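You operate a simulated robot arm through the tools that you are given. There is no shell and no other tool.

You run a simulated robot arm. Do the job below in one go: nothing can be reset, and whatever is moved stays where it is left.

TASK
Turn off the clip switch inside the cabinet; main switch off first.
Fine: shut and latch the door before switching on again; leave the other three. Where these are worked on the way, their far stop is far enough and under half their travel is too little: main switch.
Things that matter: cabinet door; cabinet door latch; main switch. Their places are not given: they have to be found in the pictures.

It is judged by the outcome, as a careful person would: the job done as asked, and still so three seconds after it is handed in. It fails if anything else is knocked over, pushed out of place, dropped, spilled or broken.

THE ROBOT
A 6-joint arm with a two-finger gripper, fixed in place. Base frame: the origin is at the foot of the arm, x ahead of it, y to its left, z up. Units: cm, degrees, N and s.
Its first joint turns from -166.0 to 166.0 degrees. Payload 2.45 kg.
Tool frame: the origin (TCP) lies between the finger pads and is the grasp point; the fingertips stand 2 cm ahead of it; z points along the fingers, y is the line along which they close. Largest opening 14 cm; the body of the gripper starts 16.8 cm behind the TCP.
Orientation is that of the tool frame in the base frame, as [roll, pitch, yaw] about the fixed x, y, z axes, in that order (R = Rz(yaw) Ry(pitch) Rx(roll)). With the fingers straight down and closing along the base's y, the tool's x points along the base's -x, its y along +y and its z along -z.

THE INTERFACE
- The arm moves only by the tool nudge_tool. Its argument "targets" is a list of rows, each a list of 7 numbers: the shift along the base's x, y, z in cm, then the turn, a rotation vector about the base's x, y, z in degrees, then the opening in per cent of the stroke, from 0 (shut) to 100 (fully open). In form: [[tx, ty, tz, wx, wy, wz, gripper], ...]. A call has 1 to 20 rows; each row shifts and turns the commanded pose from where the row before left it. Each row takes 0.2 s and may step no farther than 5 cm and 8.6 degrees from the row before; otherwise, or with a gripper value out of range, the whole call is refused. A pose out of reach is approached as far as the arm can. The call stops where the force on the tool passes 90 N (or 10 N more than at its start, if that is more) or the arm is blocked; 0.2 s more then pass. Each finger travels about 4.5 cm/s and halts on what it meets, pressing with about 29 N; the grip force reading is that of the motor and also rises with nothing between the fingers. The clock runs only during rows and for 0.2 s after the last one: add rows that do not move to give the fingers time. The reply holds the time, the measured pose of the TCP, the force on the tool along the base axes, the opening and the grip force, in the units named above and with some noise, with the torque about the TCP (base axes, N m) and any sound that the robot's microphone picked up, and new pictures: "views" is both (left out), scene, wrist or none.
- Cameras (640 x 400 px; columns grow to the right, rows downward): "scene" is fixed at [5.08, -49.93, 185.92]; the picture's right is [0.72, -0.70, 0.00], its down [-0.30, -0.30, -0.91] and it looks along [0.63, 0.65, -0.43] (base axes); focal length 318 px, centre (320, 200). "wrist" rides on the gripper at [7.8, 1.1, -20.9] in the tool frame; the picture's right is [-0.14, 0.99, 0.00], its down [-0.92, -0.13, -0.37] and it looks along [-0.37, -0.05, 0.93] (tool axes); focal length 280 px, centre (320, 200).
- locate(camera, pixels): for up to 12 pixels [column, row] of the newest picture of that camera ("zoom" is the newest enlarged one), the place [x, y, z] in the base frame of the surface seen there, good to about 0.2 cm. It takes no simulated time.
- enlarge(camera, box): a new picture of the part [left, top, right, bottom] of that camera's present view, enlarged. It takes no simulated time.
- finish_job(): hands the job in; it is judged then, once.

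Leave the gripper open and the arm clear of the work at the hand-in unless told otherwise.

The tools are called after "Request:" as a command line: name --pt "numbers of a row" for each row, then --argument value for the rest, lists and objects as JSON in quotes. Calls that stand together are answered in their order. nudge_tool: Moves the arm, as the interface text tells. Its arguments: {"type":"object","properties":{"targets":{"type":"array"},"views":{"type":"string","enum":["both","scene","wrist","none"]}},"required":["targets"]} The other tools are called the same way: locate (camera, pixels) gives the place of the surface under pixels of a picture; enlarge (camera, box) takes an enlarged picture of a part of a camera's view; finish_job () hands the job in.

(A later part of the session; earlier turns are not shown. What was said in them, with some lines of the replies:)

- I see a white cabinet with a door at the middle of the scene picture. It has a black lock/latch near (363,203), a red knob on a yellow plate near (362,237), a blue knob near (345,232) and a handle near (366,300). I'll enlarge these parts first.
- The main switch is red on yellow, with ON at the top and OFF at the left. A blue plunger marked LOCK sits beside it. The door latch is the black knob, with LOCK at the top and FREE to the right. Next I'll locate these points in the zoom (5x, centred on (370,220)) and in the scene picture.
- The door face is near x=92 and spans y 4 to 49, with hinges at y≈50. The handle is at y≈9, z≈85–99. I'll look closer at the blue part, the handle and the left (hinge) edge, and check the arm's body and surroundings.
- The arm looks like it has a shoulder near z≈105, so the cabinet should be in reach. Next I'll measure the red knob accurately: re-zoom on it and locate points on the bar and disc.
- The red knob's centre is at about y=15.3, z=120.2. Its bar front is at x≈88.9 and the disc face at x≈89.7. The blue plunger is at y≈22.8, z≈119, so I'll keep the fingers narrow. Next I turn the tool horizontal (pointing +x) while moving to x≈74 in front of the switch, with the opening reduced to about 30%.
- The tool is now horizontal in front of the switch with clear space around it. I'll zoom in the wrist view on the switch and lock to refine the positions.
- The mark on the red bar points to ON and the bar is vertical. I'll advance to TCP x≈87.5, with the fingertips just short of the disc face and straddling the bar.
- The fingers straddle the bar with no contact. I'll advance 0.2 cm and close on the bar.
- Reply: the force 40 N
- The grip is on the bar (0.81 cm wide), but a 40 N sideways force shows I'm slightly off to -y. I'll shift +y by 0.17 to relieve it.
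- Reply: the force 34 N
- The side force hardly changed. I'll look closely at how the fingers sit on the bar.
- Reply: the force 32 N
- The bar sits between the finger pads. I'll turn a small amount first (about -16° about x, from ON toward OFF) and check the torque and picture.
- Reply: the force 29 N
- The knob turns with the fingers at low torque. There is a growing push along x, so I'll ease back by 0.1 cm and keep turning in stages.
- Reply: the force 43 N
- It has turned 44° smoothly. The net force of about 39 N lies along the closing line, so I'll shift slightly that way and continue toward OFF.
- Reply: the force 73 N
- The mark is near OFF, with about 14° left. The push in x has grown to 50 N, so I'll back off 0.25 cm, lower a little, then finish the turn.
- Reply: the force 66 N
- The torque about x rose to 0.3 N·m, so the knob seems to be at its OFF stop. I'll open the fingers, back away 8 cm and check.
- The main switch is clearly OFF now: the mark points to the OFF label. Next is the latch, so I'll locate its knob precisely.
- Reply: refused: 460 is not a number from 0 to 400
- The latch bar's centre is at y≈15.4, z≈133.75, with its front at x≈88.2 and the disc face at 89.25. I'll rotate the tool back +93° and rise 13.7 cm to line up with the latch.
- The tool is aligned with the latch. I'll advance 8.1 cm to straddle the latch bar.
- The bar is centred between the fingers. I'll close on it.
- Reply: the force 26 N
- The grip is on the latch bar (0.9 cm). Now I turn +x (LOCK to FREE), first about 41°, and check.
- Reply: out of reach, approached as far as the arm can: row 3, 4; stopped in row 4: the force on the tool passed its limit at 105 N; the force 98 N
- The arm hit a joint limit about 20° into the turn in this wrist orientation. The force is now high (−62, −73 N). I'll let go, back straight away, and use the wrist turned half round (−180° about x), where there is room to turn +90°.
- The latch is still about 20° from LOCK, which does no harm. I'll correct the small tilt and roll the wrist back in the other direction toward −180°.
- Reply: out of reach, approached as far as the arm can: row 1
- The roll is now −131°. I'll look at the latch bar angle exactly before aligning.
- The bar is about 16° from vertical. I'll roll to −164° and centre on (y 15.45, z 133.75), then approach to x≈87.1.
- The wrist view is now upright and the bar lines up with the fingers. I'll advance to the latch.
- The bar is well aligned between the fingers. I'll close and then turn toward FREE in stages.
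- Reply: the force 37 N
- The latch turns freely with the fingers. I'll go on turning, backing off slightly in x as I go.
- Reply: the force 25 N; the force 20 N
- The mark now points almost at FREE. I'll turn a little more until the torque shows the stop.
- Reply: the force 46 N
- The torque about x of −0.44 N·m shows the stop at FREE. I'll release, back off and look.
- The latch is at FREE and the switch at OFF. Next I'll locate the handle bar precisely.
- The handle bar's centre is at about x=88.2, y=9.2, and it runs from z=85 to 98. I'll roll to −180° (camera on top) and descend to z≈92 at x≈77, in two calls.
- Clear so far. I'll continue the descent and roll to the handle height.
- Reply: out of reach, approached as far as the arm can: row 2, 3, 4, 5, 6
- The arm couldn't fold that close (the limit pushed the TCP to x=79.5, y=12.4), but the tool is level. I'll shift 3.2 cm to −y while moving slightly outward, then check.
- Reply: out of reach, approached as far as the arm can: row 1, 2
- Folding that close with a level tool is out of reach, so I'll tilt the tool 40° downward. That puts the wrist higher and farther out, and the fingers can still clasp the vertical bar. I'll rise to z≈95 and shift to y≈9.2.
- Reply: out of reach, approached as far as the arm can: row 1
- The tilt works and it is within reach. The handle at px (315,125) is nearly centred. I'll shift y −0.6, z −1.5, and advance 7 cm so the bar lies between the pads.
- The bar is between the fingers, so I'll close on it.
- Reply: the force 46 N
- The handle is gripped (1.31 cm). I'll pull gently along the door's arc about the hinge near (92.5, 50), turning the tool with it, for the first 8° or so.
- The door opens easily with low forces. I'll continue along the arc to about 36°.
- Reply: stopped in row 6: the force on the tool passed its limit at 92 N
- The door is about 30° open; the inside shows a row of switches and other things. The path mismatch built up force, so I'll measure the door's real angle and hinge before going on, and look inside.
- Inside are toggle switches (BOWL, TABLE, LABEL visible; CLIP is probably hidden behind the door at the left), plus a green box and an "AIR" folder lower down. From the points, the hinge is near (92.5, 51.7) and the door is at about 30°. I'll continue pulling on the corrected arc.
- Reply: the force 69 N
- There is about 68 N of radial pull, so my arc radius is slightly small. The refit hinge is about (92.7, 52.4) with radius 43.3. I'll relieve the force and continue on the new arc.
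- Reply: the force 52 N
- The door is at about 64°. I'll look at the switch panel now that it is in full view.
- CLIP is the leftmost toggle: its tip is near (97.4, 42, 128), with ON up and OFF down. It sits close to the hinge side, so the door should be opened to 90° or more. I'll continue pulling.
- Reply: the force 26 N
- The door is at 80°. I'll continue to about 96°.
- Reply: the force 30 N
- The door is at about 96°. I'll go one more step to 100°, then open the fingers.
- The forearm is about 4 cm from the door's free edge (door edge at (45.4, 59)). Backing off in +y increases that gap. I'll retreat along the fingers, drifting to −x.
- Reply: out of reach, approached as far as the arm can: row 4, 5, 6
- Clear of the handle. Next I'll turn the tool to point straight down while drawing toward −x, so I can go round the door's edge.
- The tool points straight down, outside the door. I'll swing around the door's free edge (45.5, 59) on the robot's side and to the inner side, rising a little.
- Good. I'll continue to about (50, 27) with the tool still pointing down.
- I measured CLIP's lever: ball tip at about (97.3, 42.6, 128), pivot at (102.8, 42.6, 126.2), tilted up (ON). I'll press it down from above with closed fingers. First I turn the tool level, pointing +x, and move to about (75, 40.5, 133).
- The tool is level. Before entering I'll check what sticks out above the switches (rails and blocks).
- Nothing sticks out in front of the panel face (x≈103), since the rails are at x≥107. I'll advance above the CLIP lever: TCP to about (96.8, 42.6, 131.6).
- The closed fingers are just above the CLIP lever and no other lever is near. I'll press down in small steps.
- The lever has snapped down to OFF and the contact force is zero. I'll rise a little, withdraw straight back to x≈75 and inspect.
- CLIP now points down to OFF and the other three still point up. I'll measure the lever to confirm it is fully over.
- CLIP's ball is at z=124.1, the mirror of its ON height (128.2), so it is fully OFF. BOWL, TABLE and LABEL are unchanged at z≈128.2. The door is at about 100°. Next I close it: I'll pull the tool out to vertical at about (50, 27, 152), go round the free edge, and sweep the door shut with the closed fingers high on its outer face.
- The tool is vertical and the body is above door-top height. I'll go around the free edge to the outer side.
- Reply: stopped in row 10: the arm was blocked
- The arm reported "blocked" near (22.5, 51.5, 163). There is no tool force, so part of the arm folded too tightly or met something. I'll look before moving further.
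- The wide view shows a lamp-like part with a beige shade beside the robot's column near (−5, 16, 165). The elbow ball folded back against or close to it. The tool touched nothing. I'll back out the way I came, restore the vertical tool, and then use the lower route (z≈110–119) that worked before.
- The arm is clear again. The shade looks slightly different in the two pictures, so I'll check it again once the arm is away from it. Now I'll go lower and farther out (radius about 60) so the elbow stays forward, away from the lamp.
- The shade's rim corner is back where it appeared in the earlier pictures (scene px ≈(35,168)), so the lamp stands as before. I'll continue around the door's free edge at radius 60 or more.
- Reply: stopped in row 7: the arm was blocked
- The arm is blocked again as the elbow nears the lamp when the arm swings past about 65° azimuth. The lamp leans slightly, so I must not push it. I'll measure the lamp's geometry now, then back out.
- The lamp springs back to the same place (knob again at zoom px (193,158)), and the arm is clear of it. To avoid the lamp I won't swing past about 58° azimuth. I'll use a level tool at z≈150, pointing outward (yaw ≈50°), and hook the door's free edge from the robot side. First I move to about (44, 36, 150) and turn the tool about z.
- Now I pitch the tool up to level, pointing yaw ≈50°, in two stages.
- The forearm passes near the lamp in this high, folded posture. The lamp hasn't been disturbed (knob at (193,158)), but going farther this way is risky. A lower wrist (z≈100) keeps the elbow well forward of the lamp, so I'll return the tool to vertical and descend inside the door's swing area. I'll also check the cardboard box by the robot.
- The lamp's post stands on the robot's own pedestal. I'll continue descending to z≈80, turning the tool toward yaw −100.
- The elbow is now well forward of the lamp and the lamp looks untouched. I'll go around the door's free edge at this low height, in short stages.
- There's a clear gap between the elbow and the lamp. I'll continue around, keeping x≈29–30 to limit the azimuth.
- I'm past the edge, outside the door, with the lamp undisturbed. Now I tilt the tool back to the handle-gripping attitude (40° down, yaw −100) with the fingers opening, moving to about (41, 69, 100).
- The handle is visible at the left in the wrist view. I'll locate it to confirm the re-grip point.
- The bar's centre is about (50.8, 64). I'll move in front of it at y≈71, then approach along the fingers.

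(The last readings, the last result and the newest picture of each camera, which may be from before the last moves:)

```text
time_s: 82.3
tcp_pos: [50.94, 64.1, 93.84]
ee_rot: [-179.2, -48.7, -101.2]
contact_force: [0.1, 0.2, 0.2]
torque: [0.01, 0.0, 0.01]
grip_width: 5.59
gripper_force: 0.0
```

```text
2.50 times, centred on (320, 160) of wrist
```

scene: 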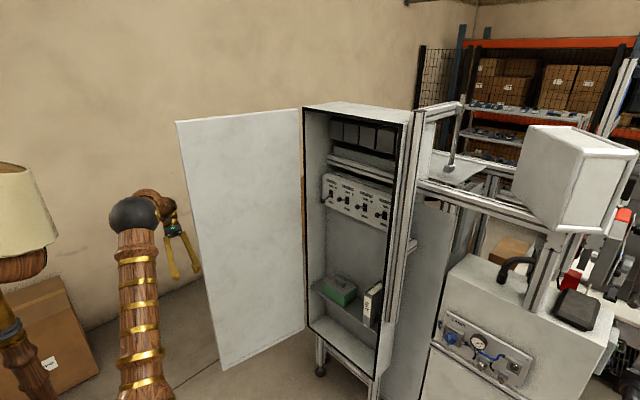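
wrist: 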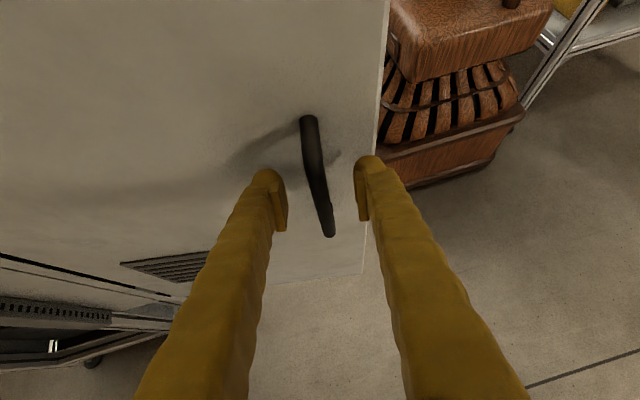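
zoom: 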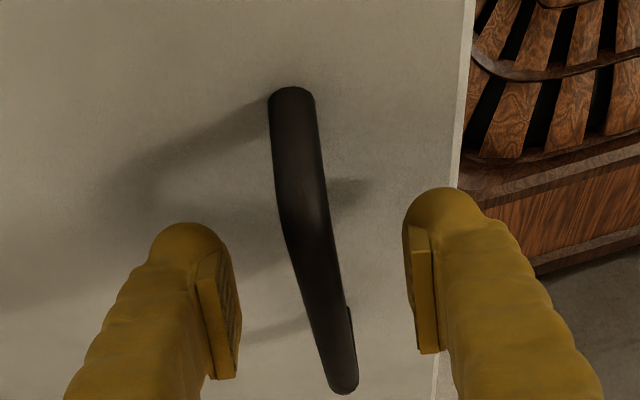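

The bar is centred. I'll close on it and start swinging the door back along the fitted circle (hinge (92.6, 52.5), radius 43.3).

Request:
nudge_tool --pt "0 0 0 0 0 0 0" --pt "0 0 0 0 0 0 0" --pt "0 0 0 0 0 0 0" --pt "0 0 0 0 0 0 0" --pt "-0.35 -1.47 0 0 0 2 0" --pt "-0.35 -1.47 0 0 0 2 0" --views "none"

```text
time_s: 83.7
tcp_pos: [50.11, 61.2, 93.85]
ee_rot: [-179.5, -48.8, -97.0]
contact_force: [-40.6, 10.4, -19.4]
torque: [0.18, 0.45, -0.14]
grip_width: 1.29
gripper_force: 39.1
```

Request:
nudge_tool --pt "-0.64 -2.98 0 0 0 4 0" --pt "-0.3 -3.01 0 0 0 4 0" --pt "-0.09 -3.02 0 0 0 4 0" --pt "0.12 -3.02 0 0 0 4 0" --views "scene"

```text
time_s: 84.7
tcp_pos: [49.39, 48.81, 94.13]
ee_rot: [-179.3, -48.8, -81.2]
contact_force: [-55.4, -5.7, 5.5]
torque: [0.05, 0.76, -0.15]
grip_width: 1.3
gripper_force: 39.1
```

scene: 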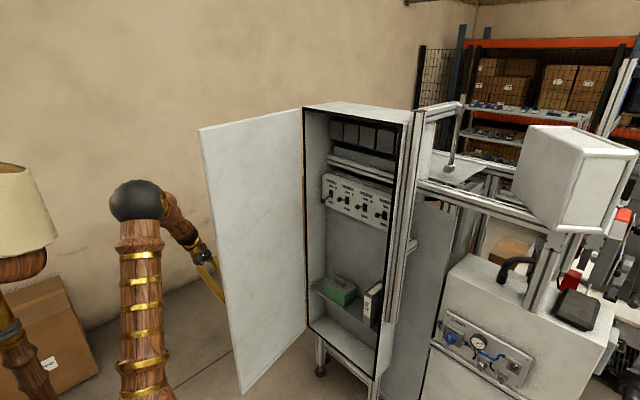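

The door follows. I'll correct the radial offset by −0.2 in x and continue.

Request:
nudge_tool --pt "0.15 -3.0 0 0 0 4 0" --pt "0.5 -2.98 0 0 0 4 0" --pt "0.74 -2.93 0 0 0 4 0" --pt "0.93 -2.87 0 0 0 4 0" --views "none"

```text
time_s: 85.7
tcp_pos: [52.12, 37.08, 93.88]
ee_rot: [-178.9, -48.6, -65.3]
contact_force: [41.4, 15.4, 26.9]
torque: [0.34, -0.54, 0.08]
grip_width: 1.26
gripper_force: 39.3
```

Request:
nudge_tool --pt "1.25 -2.74 0.05 0 0 4 0" --pt "1.35 -2.7 0 0 0 4 0" --pt "1.54 -2.6 0 0 0 4 0" --pt "1.72 -2.49 0 0 0 4 0" --views "none"

```text
time_s: 86.7
tcp_pos: [57.64, 26.8, 93.8]
ee_rot: [-179.3, -48.6, -49.1]
contact_force: [25.9, 21.2, -16.0]
torque: [0.26, -0.31, 0.07]
grip_width: 1.29
gripper_force: 39.6
```

Request:
nudge_tool --pt "1.93 -2.33 0 0 0 4 0" --pt "2.04 -2.23 0 0 0 4 0" --pt "2.18 -2.09 0 0 0 4 0" --pt "2.33 -1.94 0 0 0 4 0" --views "scene"

```text
time_s: 87.7
tcp_pos: [66.16, 18.12, 93.95]
ee_rot: [-179.3, -48.7, -33.0]
contact_force: [8.9, 11.6, -26.9]
torque: [0.12, -0.05, 0.02]
grip_width: 1.29
gripper_force: 39.4
```

scene: 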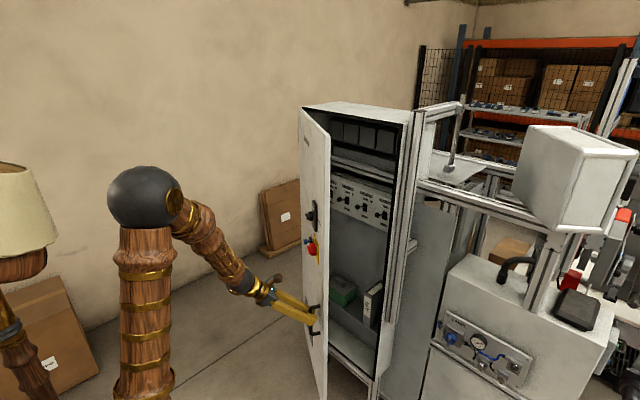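

The door is at about 32° and forces are low. I'll continue toward closing.

Request:
nudge_tool --pt "2.45 -1.76 0 0 0 4 0" --pt "2.57 -1.59 0 0 0 4 0" --pt "2.68 -1.41 0 0 0 4 0" --pt "2.76 -1.22 0 0 0 4 0" --views "none"

```text
time_s: 88.7
tcp_pos: [76.91, 12.21, 94.03]
ee_rot: [-179.2, -48.7, -17.1]
contact_force: [5.8, 19.8, -15.2]
torque: [0.24, 0.09, 0.06]
grip_width: 1.25
gripper_force: 40.0
```

Request:
nudge_tool --pt "2.48 -0.92 0 0 0 3.5 0" --pt "2.92 -0.8 0 0 0 4 0" --pt "1.48 -0.33 0 0 0 2 0" --pt "1.48 -0.29 0 0 0 2 0" --views "scene"

```text
time_s: 89.7
tcp_pos: [85.25, 9.8, 94.09]
ee_rot: [-179.2, -48.9, -5.6]
contact_force: [11.3, 69.3, 27.2]
torque: [0.89, -0.53, 0.19]
grip_width: 1.34
gripper_force: 39.5
```

scene: 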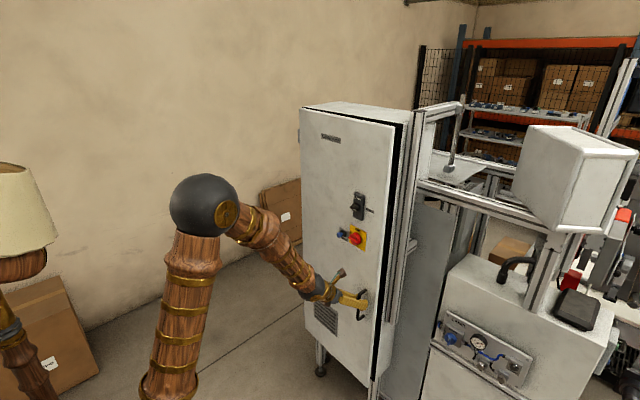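

Nearly closed, with 69 N sideways. I'll relieve it by +0.2 in y, then push the last bit slowly until the door meets its frame.

Request:
nudge_tool --pt "0 0.2 0 0 0 0 0" --pt "0.9 -0.13 0 0 0 1.2 0" --pt "0.9 -0.12 0 0 0 1.2 0" --pt "0.7 -0.1 0 0 0 1 0" --views "scene"

```text
time_s: 90.7
tcp_pos: [87.43, 9.54, 94.07]
ee_rot: [-179.2, -48.6, -2.2]
contact_force: [5.4, 25.9, 9.2]
torque: [0.3, -0.39, 0.06]
grip_width: 1.29
gripper_force: 39.1
```

scene: 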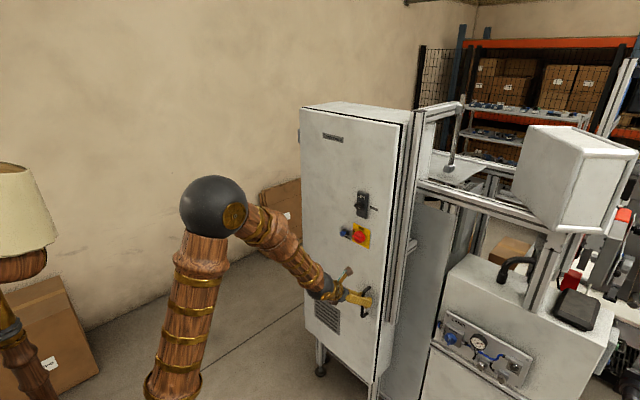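

Request:
nudge_tool --pt "0.3 0 0 0 0 0.5 0" --pt "0.3 0 0 0 0 0.5 0" --pt "0.2 0 0 0 0 0 0" --views "none"

Request:
locate --camera "scene" --pixels '[[303, 108], [395, 130], [345, 150], [390, 180], [385, 300], [310, 300]]'

```text
time_s: 91.5
tcp_pos: [88.24, 9.4, 93.91]
ee_rot: [-179.1, -48.5, -1.5]
contact_force: [-32.2, -18.2, 4.2]
torque: [-0.32, 0.51, -0.07]
grip_width: 1.25
gripper_force: 38.7
```

```text
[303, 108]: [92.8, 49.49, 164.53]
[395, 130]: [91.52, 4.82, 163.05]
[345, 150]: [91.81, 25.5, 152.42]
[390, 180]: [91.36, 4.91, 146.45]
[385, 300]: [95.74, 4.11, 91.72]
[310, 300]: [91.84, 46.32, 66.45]
```

The x-force of −32 N shows the door resting against its frame. I'll open the fingers, check the door, then back away.

Request:
nudge_tool --pt "0 0 0 0 0 0 40" --pt "0 0 0 0 0 0 40" --pt "0 0 0 0 0 0 40" --pt "0 0 0 0 0 0 40" --pt "-3 0 0.5 0 0 0 40" --pt "-4 0 1 0 0 0 40" --views "both"

Request:
locate --camera "scene" --pixels '[[303, 108], [395, 130], [345, 150], [390, 180], [383, 280], [310, 300]]'

Request:
enlarge --camera "scene" --box '[330, 170, 420, 260]'

```text
time_s: 92.9
tcp_pos: [81.45, 9.78, 95.51]
ee_rot: [-179.3, -48.7, -1.4]
contact_force: [-0.4, 0.2, 0.2]
torque: [0.01, 0.01, 0.07]
grip_width: 5.61
gripper_force: 0.1
```

scene: 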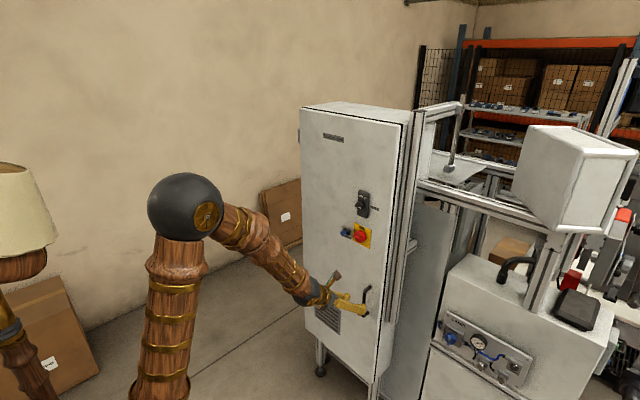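
wrist: 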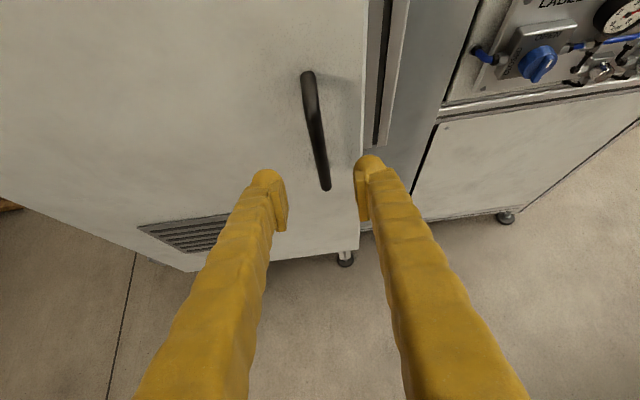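

```text
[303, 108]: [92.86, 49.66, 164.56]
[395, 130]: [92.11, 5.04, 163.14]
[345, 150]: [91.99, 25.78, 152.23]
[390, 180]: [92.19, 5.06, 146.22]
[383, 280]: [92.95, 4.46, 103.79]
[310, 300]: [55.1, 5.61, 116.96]
```

```text
4.44 times, centred on (375, 215) of scene
```

zoom: 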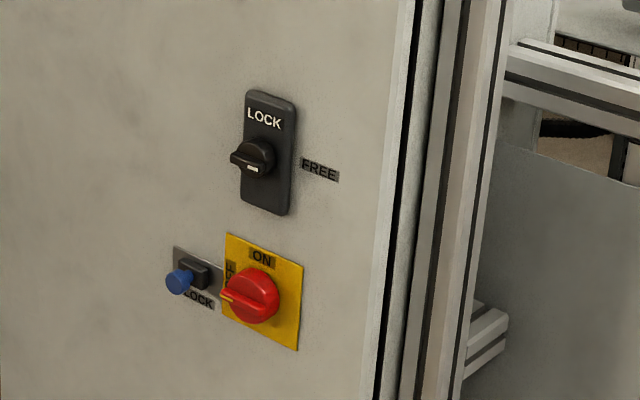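

The door is fully shut (free edge at x≈92.1, as at the start). Now the latch: I raise the tool to level and roll it to −90° in front of the latch at z≈133.8.

Request:
nudge_tool --pt "-1 0.3 4 0 -8 0 30" --pt "-1 0.6 4 0 -8 0 30" --pt "-1 0.6 4 0 -8 0 30" --pt "-0.7 0.6 4 0 -8 0.5 30" --pt "-0.3 0.6 4 0 -8 0.5 30" --pt "0 0.7 4 7.5 0 0 30" --pt "0 0.7 4 7.5 0 0 30" --pt "0 0.7 4 7.5 0 0 30" --pt "0 0.7 3.5 7.5 0 0 30" --pt "0 0.2 2.5 7.5 0 0 30" --pt "0 0 0.4 7.5 0 0 30" --views "wrist"

```text
time_s: 95.3
tcp_pos: [77.33, 15.38, 133.88]
ee_rot: [-90.6, -44.2, -88.1]
contact_force: [0.2, -0.4, -0.3]
torque: [0.0, -0.01, -0.01]
grip_width: 4.2
gripper_force: 0.1
```

wrist: 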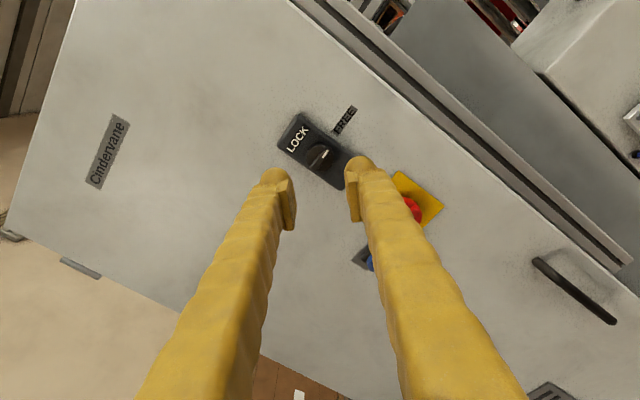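

Request:
enlarge --camera "wrist" --box '[270, 90, 370, 200]'

Request:
locate --camera "zoom" --pixels '[[355, 230], [340, 245], [310, 260], [280, 285], [350, 225], [330, 210], [310, 290], [375, 215], [320, 245], [290, 280]]'

```text
3.64 times, centred on (320, 145) of wrist
```

zoom: 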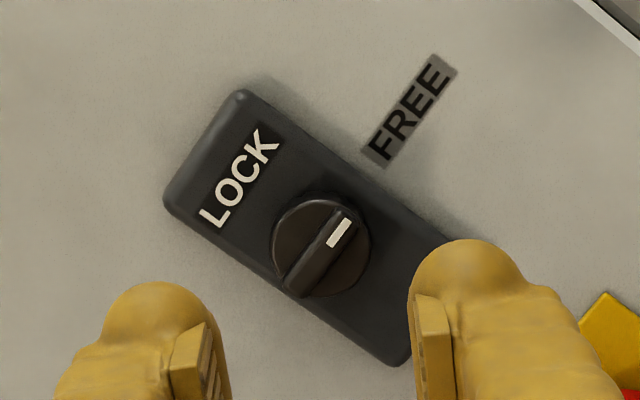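

```text
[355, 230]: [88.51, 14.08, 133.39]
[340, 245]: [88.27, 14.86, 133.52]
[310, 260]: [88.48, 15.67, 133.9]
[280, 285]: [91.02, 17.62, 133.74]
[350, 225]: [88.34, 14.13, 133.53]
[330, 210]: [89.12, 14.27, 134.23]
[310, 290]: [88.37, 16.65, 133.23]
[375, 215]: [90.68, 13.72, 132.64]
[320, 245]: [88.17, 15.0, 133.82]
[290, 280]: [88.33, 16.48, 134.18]
```

The bar is horizontal, with its pointer at FREE (−y end), centred on (15.35, 133.65). I'll roll +48° to align (roll ≈ −86°), fix the small yaw, then advance.

Request:
nudge_tool --pt "0 0 0 8 0 -1.5 30" --pt "0 0 0 8 0 0 30" --pt "0 0 0 8 0 0 30" --pt "0 0 0 8 0 0 30" --pt "0 0 -0.1 8 0 0 30" --pt "0 0 -0.1 8 0 0 30" --pt "0 0 0 0 0 0 30" --views "none"

```text
time_s: 96.9
tcp_pos: [77.34, 15.37, 133.67]
ee_rot: [-90.2, 3.8, -89.8]
contact_force: [0.1, 0.1, -0.3]
torque: [-0.02, -0.04, -0.02]
grip_width: 4.19
gripper_force: 0.2
```

Request:
nudge_tool --pt "4 0 0 0 0 0 30" --pt "4 0 0 0 0 0 30" --pt "1.7 0 0 0 0 0 30" --pt "0 0 0 0 0 0 30" --views "wrist"

Request:
enlarge --camera "wrist" --box '[260, 110, 400, 230]'

```text
time_s: 97.9
tcp_pos: [86.83, 15.4, 133.59]
ee_rot: [-90.2, 3.6, -89.8]
contact_force: [-0.1, 0.2, 0.0]
torque: [0.0, 0.0, 0.03]
grip_width: 4.21
gripper_force: 0.0
```

wrist: 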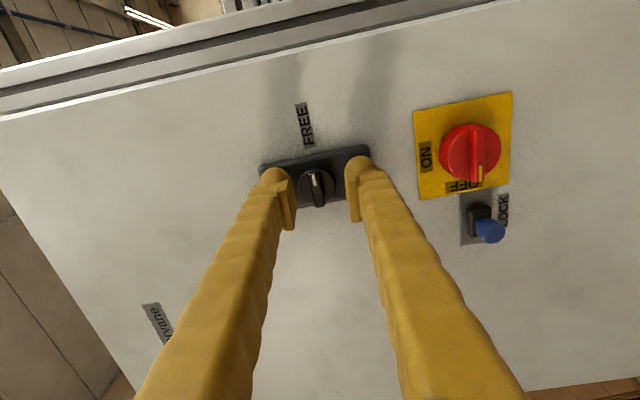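

```text
3.33 times, centred on (330, 170) of wrist
```

zoom: 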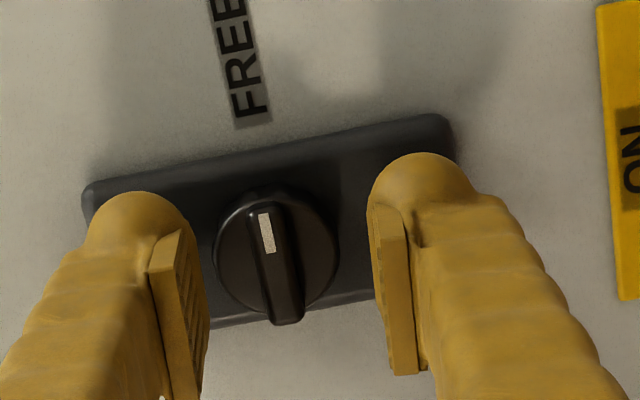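

The bar sits between the fingers, slightly toward +z. I'll shift z +0.25, move in 0.25 cm, and close.

Request:
nudge_tool --pt "0.25 0 0.25 0 0 0 30" --pt "0 0 0 0 0 0 0" --pt "0 0 0 0 0 0 0" --pt "0 0 0 0 0 0 0" --pt "0 0 0 0 0 0 0" --views "none"

```text
time_s: 99.1
tcp_pos: [87.17, 15.4, 133.77]
ee_rot: [-90.2, 3.7, -89.8]
contact_force: [-11.9, 0.3, -4.5]
torque: [-0.18, -0.01, 0.08]
grip_width: 0.92
gripper_force: 36.7
```

The grip is good (0.92 cm, small net force). I'll turn −x toward LOCK in stages.

Request:
nudge_tool --pt "-0.05 0 0 -8 0 0 0" --pt "0 0 0 -8 0 0 0" --pt "-0.05 0 0 -8 0 0 0" --pt "0 0 0 -8 0 0 0" --pt "-0.05 0 0 -8 0 0 0" --views "none"

```text
time_s: 100.3
tcp_pos: [87.18, 15.39, 133.89]
ee_rot: [-90.4, -36.4, -89.7]
contact_force: [7.1, 17.1, -4.5]
torque: [0.02, -0.03, -0.01]
grip_width: 0.87
gripper_force: 36.7
```

Request:
nudge_tool --pt "0 0 0 -8 0 0 0" --pt "0 0 0 -8 0 0 0" --pt "0 0 0 -8 0 0 0" --pt "0 0 0 -8 0 0 0" --pt "0 0 0 -8 0 0 0" --views "wrist"

Request:
enlarge --camera "wrist" --box '[260, 110, 400, 230]'

```text
time_s: 101.5
tcp_pos: [87.14, 15.36, 133.87]
ee_rot: [-90.7, -76.4, -89.5]
contact_force: [3.7, 25.7, 3.7]
torque: [0.04, 0.14, 0.32]
grip_width: 0.91
gripper_force: 36.2
```

wrist: 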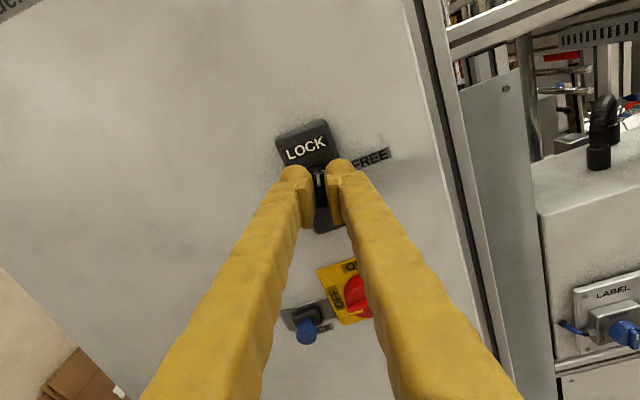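

```text
3.33 times, centred on (330, 170) of wrist
```

zoom: 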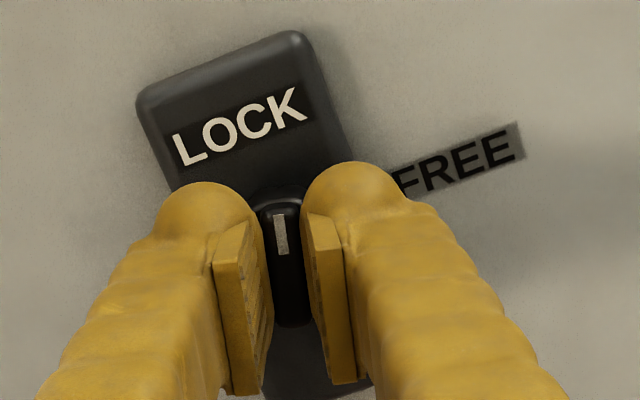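

The roll is now −166° with about 14° left. I'll continue to the LOCK stop.

Request:
nudge_tool --pt "0 0.1 0 -7 0 0 0" --pt "0 0 0 -7 0 0 0" --pt "0 0 0 -5 0 0 0" --pt "0 0 0 0 0 0 0" --views "wrist"

Request:
enlarge --camera "wrist" --box '[260, 110, 400, 230]'

```text
time_s: 102.5
tcp_pos: [87.12, 15.58, 133.93]
ee_rot: [91.3, -84.6, 88.4]
contact_force: [4.5, 20.3, 5.1]
torque: [0.29, -0.2, 0.25]
grip_width: 0.93
gripper_force: 36.8
```

wrist: 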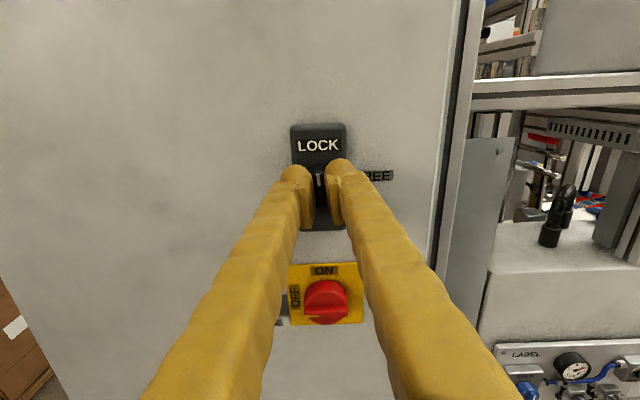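

```text
3.33 times, centred on (330, 170) of wrist
```

zoom: 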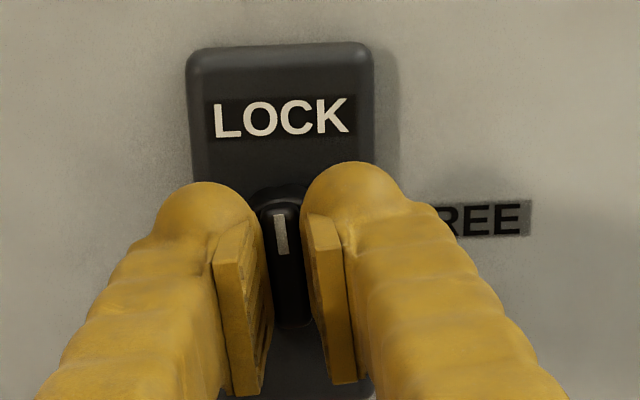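

The torque of 0.29 N·m and a roll of about −185° show the LOCK stop is reached. I'll release, back off and check.

Request:
nudge_tool --pt "0 0 0 4 0 0 30" --pt "0 0 0 0 0 0 30" --pt "0 0 0 0 0 0 30" --pt "-4 0 0 0 0 0 30" --pt "-4 0 0 0 0 0 30" --pt "-1 0 0 0 0 0 30" --pt "0 0 0 0 0 0 30" --views "both"

Request:
enlarge --camera "wrist" --box '[240, 100, 420, 300]'

Request:
enlarge --camera "scene" --box '[332, 180, 422, 255]'

```text
time_s: 104.1
tcp_pos: [78.01, 15.37, 133.79]
ee_rot: [97.4, -88.7, 82.4]
contact_force: [-1.0, 0.7, -0.2]
torque: [0.01, 0.01, 0.0]
grip_width: 4.19
gripper_force: 0.1
```

scene: 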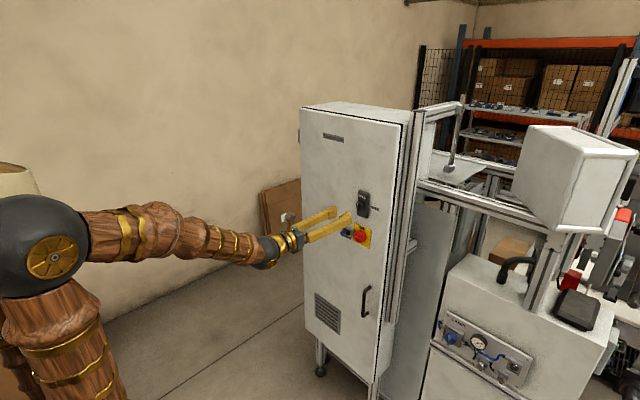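
wrist: 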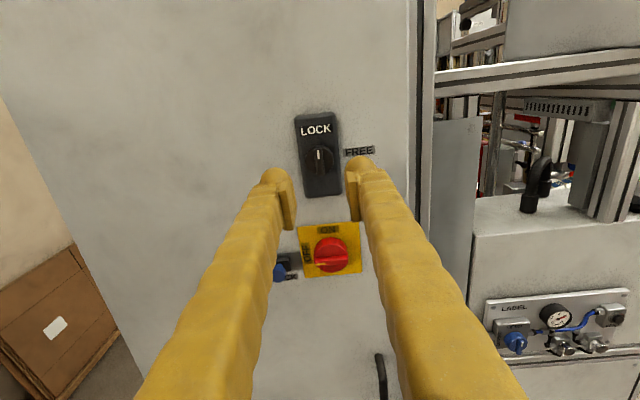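

```text
2.00 times, centred on (330, 200) of wrist
```

zoom: 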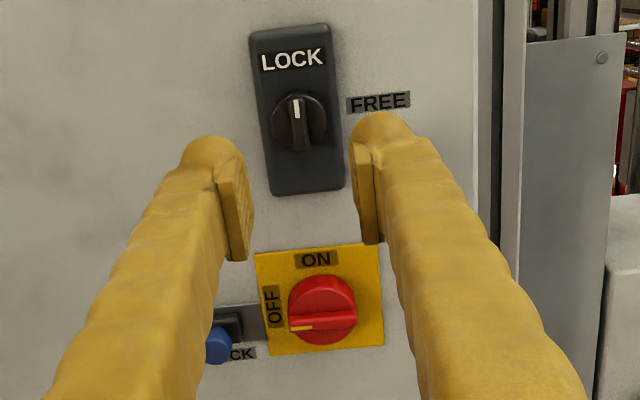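

```text
5.33 times, centred on (377, 218) of scene
```

zoom: 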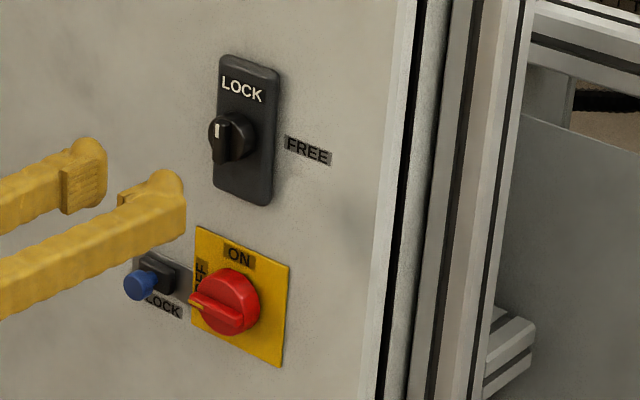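

The latch points at LOCK. Now the main switch back to ON: I roll to −90° and lower to z≈120.2 in front of it.

Request:
nudge_tool --pt "0 0 -1.2 8 0 0 30" --pt "0 0 -1.2 8 0 0 30" --pt "0 0 -1.2 8 0 0 30" --pt "0 0 -1.2 8 0 0 30" --pt "0 0 -1.2 8 0 0 30" --pt "0 0 -1.2 8 0 0 30" --pt "0 0 -1.2 8 0 0 30" --pt "0 0 -1.2 8 0 0 30" --pt "0 0 -1.2 8 0 0 30" --pt "0 0 -1.2 8 0 0 30" --pt "0 0 -1.2 8 0 0 30" --pt "0 0 -0.4 3 0 0 30" --pt "0 0 0 0 0 0 30" --views "wrist"

Request:
enlarge --camera "wrist" --box '[250, 90, 400, 230]'

Request:
locate --camera "zoom" --pixels '[[300, 190], [300, 230], [300, 265], [310, 150], [305, 170], [250, 200], [350, 200], [330, 200], [280, 210]]'

```text
time_s: 106.9
tcp_pos: [78.25, 15.67, 120.29]
ee_rot: [-90.3, -0.2, -89.8]
contact_force: [0.8, -0.4, 0.5]
torque: [0.02, -0.01, 0.04]
grip_width: 4.21
gripper_force: 0.2
```

wrist: 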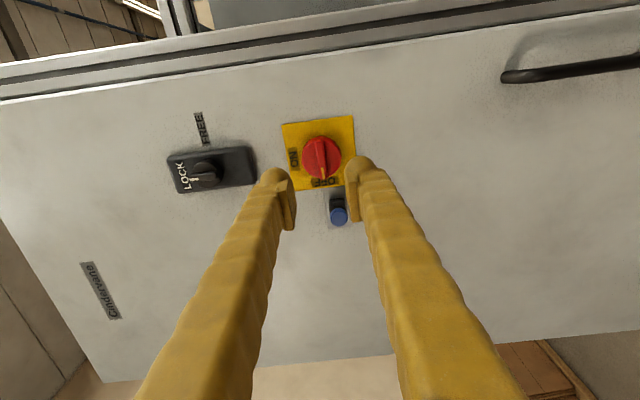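

```text
2.86 times, centred on (325, 160) of wrist
```

zoom: 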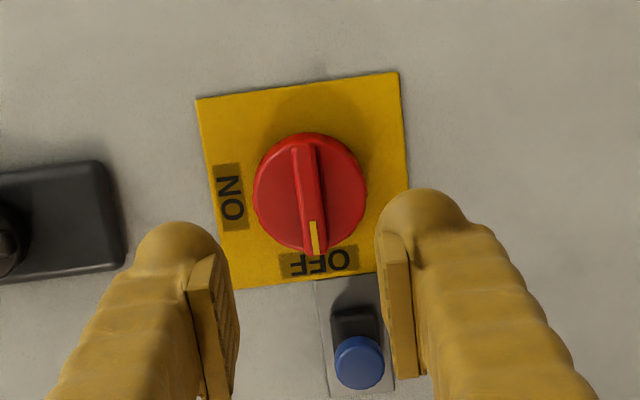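

```text
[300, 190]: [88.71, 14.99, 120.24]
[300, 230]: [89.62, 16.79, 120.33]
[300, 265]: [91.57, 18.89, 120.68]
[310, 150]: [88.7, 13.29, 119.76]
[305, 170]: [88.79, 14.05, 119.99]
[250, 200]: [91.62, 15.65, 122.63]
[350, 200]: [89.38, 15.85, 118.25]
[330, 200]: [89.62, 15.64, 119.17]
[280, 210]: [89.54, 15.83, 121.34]
```

The bar is horizontal with its mark at OFF, centred on (15.4, 120.05). The blue plunger is well clear of the fingers. I'll advance and straddle it.

Request:
nudge_tool --pt "4 -0.1 -0.1 0 0 0 30" --pt "4 -0.1 0 0 0 0 30" --pt "1.1 0 0 0 0 0 30" --pt "0 0 0 0 0 0 30" --views "wrist"

Request:
enlarge --camera "wrist" --box '[250, 100, 400, 230]'

```text
time_s: 107.9
tcp_pos: [87.35, 15.35, 120.11]
ee_rot: [-90.1, -0.4, -89.8]
contact_force: [0.7, -0.1, 0.2]
torque: [0.01, -0.01, 0.01]
grip_width: 4.2
gripper_force: 0.1
```

wrist: 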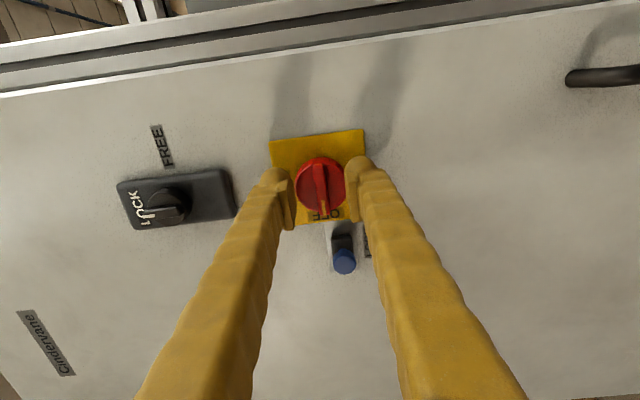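

```text
3.08 times, centred on (325, 165) of wrist
```

zoom: 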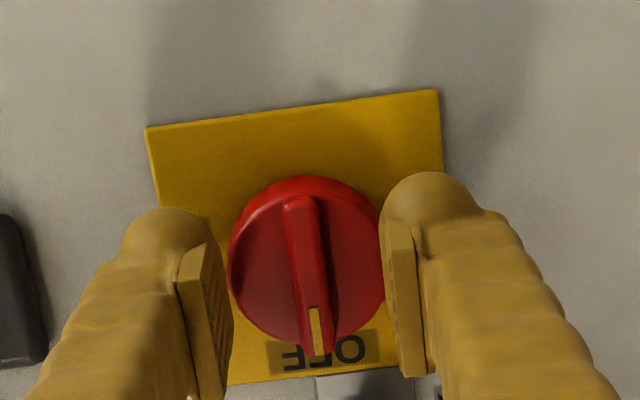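

The bar is centred. I'll close on it.

Request:
nudge_tool --pt "0.05 0 0 0 0 0 0" --pt "0 0 0 0 0 0 0" --pt "0 0 0 0 0 0 0" --pt "0 0 0 0 0 0 0" --views "none"

```text
time_s: 108.9
tcp_pos: [87.23, 15.21, 120.04]
ee_rot: [-90.3, -0.3, -89.9]
contact_force: [-15.0, -2.0, -13.8]
torque: [-0.01, 0.23, -0.05]
grip_width: 0.61
gripper_force: 34.7
```

Request:
nudge_tool --pt "0 0.05 0 8 0 0 0" --pt "0 0 0 8 0 0 0" --pt "0 0 0 8 0 0 0" --pt "0 0 0 8 0 0 0" --views "wrist"

Request:
enlarge --camera "wrist" --box '[250, 100, 400, 230]'

```text
time_s: 109.9
tcp_pos: [87.24, 15.4, 119.84]
ee_rot: [-90.4, 31.8, -89.9]
contact_force: [-42.9, -3.7, -45.8]
torque: [-0.07, 0.85, 0.04]
grip_width: 0.57
gripper_force: 33.7
```

wrist: 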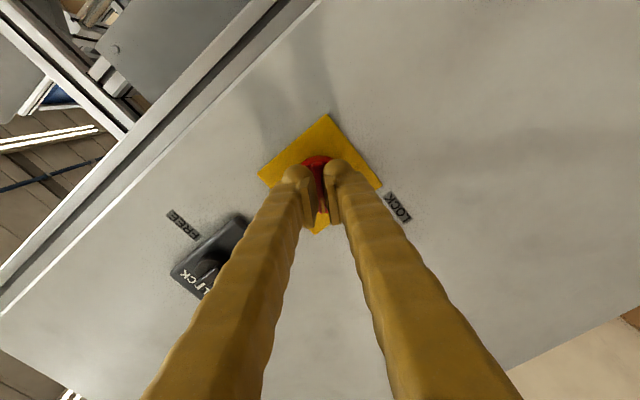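

```text
3.08 times, centred on (325, 165) of wrist
```

zoom: 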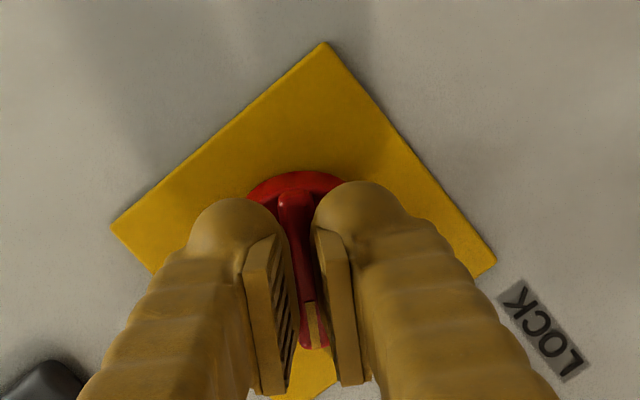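

The switch is turning with the fingers. I'll relieve the x and z forces a little and continue.

Request:
nudge_tool --pt "-0.12 0 -0.12 0 0 0 0" --pt "0 0 0 8 0 0 0" --pt "0 0 0 8 0 0 0" --pt "0 0 0 8 0 0 0" --pt "0 0 0 8 0 0 0" --views "none"

```text
time_s: 111.1
tcp_pos: [87.01, 15.69, 120.24]
ee_rot: [-89.6, 63.8, -89.2]
contact_force: [-52.8, 21.9, -12.0]
torque: [0.05, 0.42, 0.43]
grip_width: 0.58
gripper_force: 30.6
```

Request:
nudge_tool --pt "0 0 0 0 0 0 0" --views "wrist"

Request:
enlarge --camera "wrist" --box '[250, 100, 400, 230]'

Request:
enlarge --camera "scene" --box '[332, 215, 382, 255]'

```text
time_s: 111.5
tcp_pos: [87.06, 15.45, 120.16]
ee_rot: [-89.5, 63.8, -89.3]
contact_force: [-55.0, 26.2, -4.2]
torque: [0.03, 0.24, 0.54]
grip_width: 0.58
gripper_force: 30.6
```

wrist: 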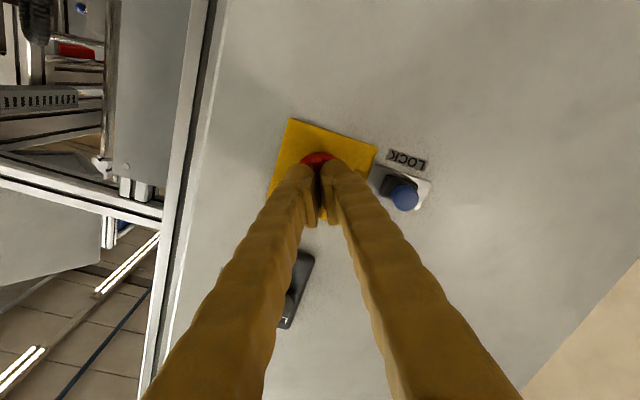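

```text
3.08 times, centred on (325, 165) of wrist
```

zoom: 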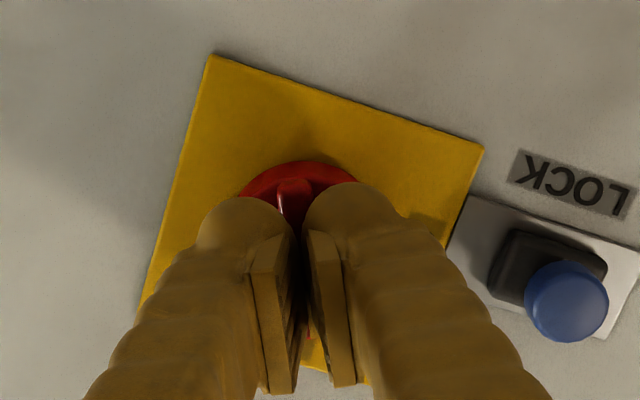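

```text
10.00 times, centred on (357, 235) of scene
```

zoom: 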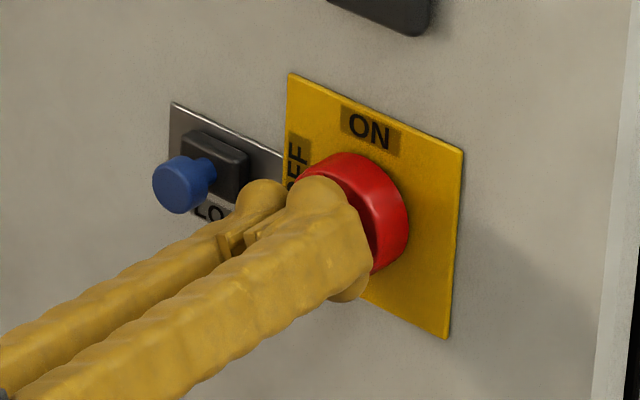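

The fingertips are riding up to the front edge of the bar. I'll open slightly, push in to x≈87.5 again, and re-grip at this angle.

Request:
nudge_tool --pt "0 0 0 0 0 0 30" --pt "0 0 0 0 0 0 30" --pt "0 0 0 0 0 0 30" --views "wrist"

Request:
enlarge --camera "wrist" --box '[250, 100, 400, 230]'

```text
time_s: 112.3
tcp_pos: [87.13, 15.41, 120.04]
ee_rot: [-89.8, 63.8, -89.6]
contact_force: [-0.1, -0.7, 0.1]
torque: [0.01, 0.02, 0.01]
grip_width: 4.21
gripper_force: 0.1
```

wrist: 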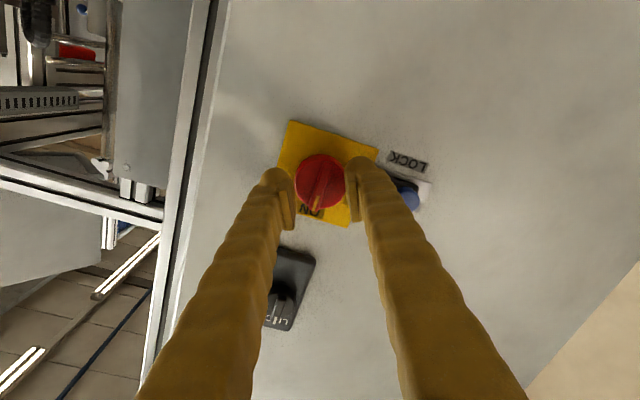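

```text
3.08 times, centred on (325, 165) of wrist
```

zoom: 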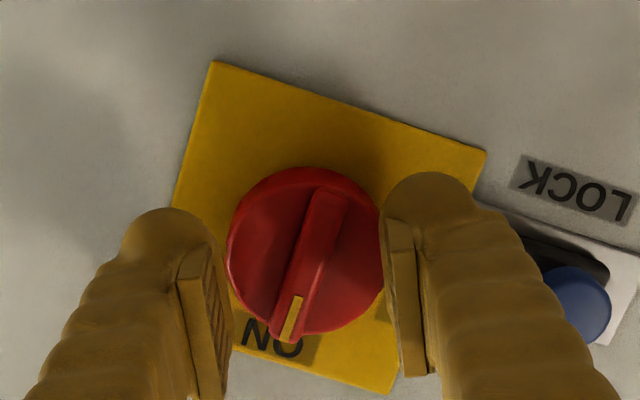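

After opening, the bar points nearly at ON by itself. I'll measure its angle.

Request:
locate --camera "zoom" --pixels '[[325, 200], [318, 220], [310, 250], [300, 285], [292, 310], [285, 332], [335, 195], [280, 335]]'

Request:
enlarge --camera "scene" --box '[332, 215, 382, 255]'

```text
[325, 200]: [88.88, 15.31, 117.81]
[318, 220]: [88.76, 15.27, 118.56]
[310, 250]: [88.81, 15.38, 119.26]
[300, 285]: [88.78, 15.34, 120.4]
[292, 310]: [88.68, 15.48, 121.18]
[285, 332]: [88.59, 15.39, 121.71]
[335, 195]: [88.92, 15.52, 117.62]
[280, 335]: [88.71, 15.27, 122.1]
```

```text
10.00 times, centred on (357, 235) of scene
```

zoom: 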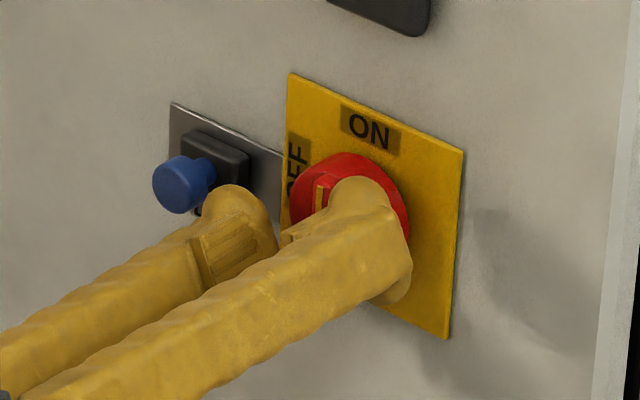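

The bar is vertical (y≈15.35 from z=117.8 to 122.1) with its mark up: the switch snapped to ON. I'll back straight off and check everything.

Request:
nudge_tool --pt "-4 0 0 0 0 0 30" --pt "-4 0 0 0 0 0 30" --pt "-4 0 0 0 0 0 30" --pt "-2 0 0 0 0 0 60" --pt "0 0 0 0 0 0 60" --views "both"

Request:
enlarge --camera "wrist" --box '[240, 80, 440, 280]'

Request:
enlarge --camera "scene" --box '[332, 180, 422, 255]'

```text
time_s: 113.5
tcp_pos: [72.94, 15.35, 120.01]
ee_rot: [-89.9, 63.7, -89.5]
contact_force: [-0.5, -0.3, 0.4]
torque: [0.03, 0.01, 0.0]
grip_width: 8.37
gripper_force: 0.0
```

scene: 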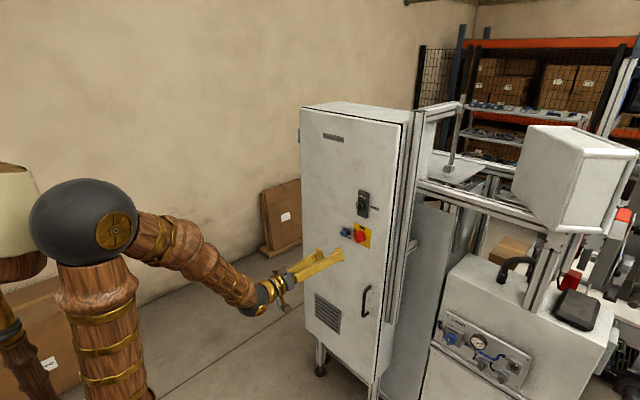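
wrist: 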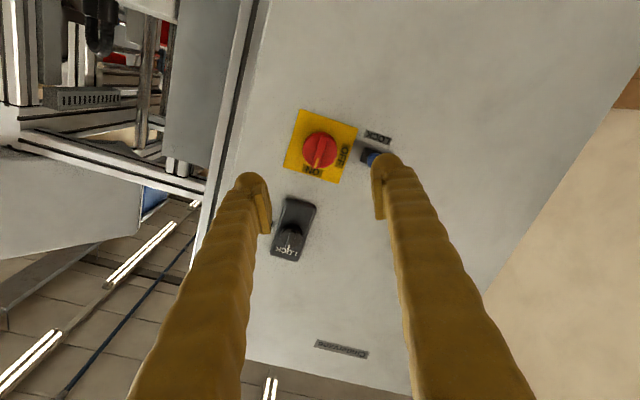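

```text
2.00 times, centred on (340, 180) of wrist
```

zoom: 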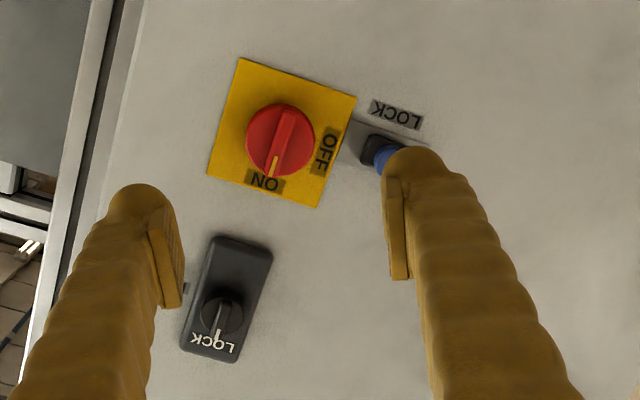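

```text
5.33 times, centred on (377, 218) of scene
```

zoom: 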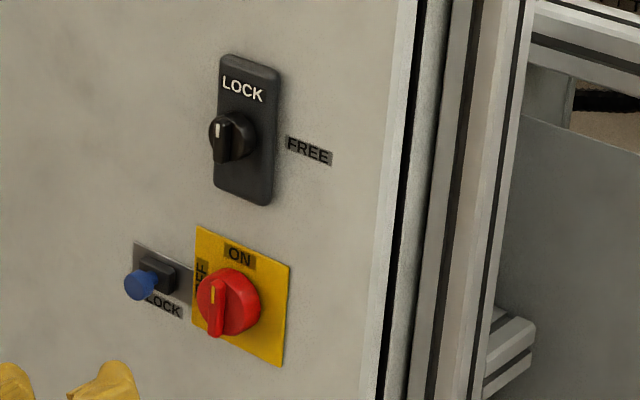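

The main switch is ON, the latch is at LOCK, the door is shut, and the blue plunger is untouched. I'll back the arm off a little more with the gripper open, then look at the lamp and the whole scene.

Request:
nudge_tool --pt "-3 0.5 2 0 0 0 100" --pt "-3 0.5 2 0 0 0 100" --pt "-2 0.5 2 0 0 0 100" --pt "0 0 0 0 0 0 100" --pt "0 0 0 0 0 0 100" --pt "0 0 0 0 0 0 100" --views "both"

Request:
enlarge --camera "scene" --box '[0, 0, 200, 400]'

Request:
locate --camera "scene" --pixels '[[303, 108], [396, 130], [345, 150], [390, 180], [383, 290], [310, 310], [365, 300]]'

Request:
enlarge --camera "scene" --box '[290, 90, 420, 390]'

```text
time_s: 114.9
tcp_pos: [65.39, 16.94, 125.85]
ee_rot: [-89.9, 63.6, -89.6]
contact_force: [0.6, 0.1, -0.3]
torque: [-0.02, -0.01, 0.0]
grip_width: 13.98
gripper_force: 0.1
```

scene: 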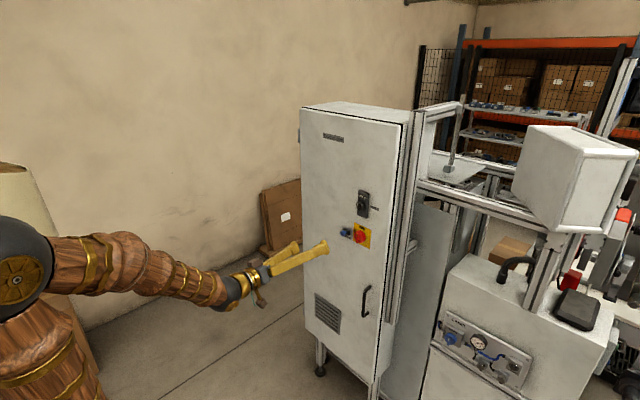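
wrist: 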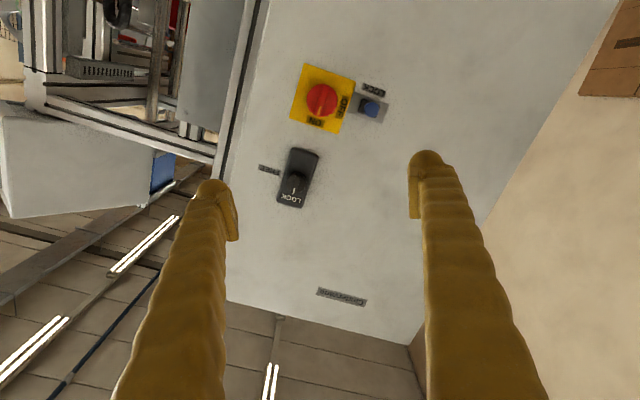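

```text
1.00 times, centred on (100, 200) of scene (not enlarged: the box is as wide or as high as the picture)
```

zoom: 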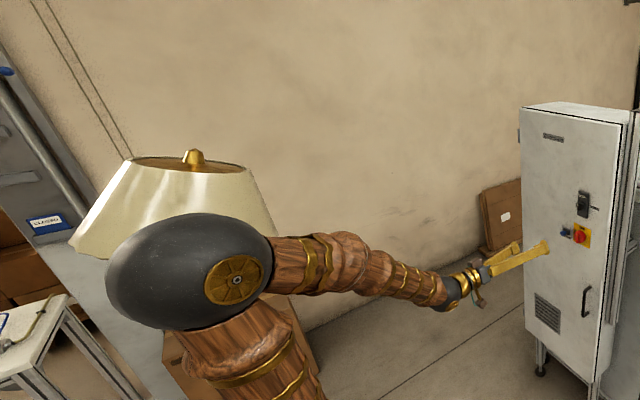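

```text
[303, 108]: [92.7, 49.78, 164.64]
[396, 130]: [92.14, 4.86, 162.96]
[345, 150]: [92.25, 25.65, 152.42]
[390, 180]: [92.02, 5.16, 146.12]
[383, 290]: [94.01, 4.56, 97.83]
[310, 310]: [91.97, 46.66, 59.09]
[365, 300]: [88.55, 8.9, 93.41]
```

```text
1.33 times, centred on (355, 240) of scene
```

zoom: 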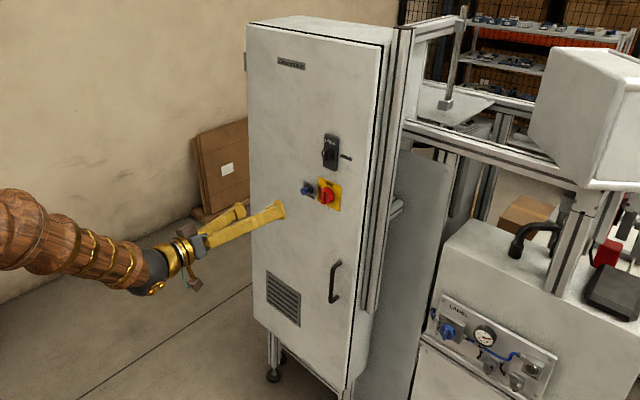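

Everything checks out. The door is shut with its handle where it was at the start (88.5, 8.9), the latch is at LOCK and the main switch is back ON. Before closing I saw CLIP down at OFF and the other three still up. The lamp stands where it did before. The gripper is open and the arm is clear, so I'm handing the job in.

Request:
finish_job

```text
The job is handed in.
```

The clip switch is off, and I handed the job in with the main switch back ON and the cabinet door shut and latched.

- **Order:** I turned the main switch OFF before unlatching and opening the door. It went back ON only after the door was shut and the latch was at LOCK.
- **Clip switch:** Its lever is fully down at OFF. Bowl, Table and Label were still up (ON) when I last saw them, before closing the door.
- **Lamp bumped:** While going around the open door, the arm stopped twice with its elbow against the lamp beside the robot and pushed it slightly. It sprang back each time and stands where it did before.
- **Latch:** My first try at the latch ran out of wrist range about 20° in, and the force briefly passed the limit. I let go and turned it from the other wrist position; the latch works and is at LOCK.

The gripper is open and the arm is clear of the cabinet.
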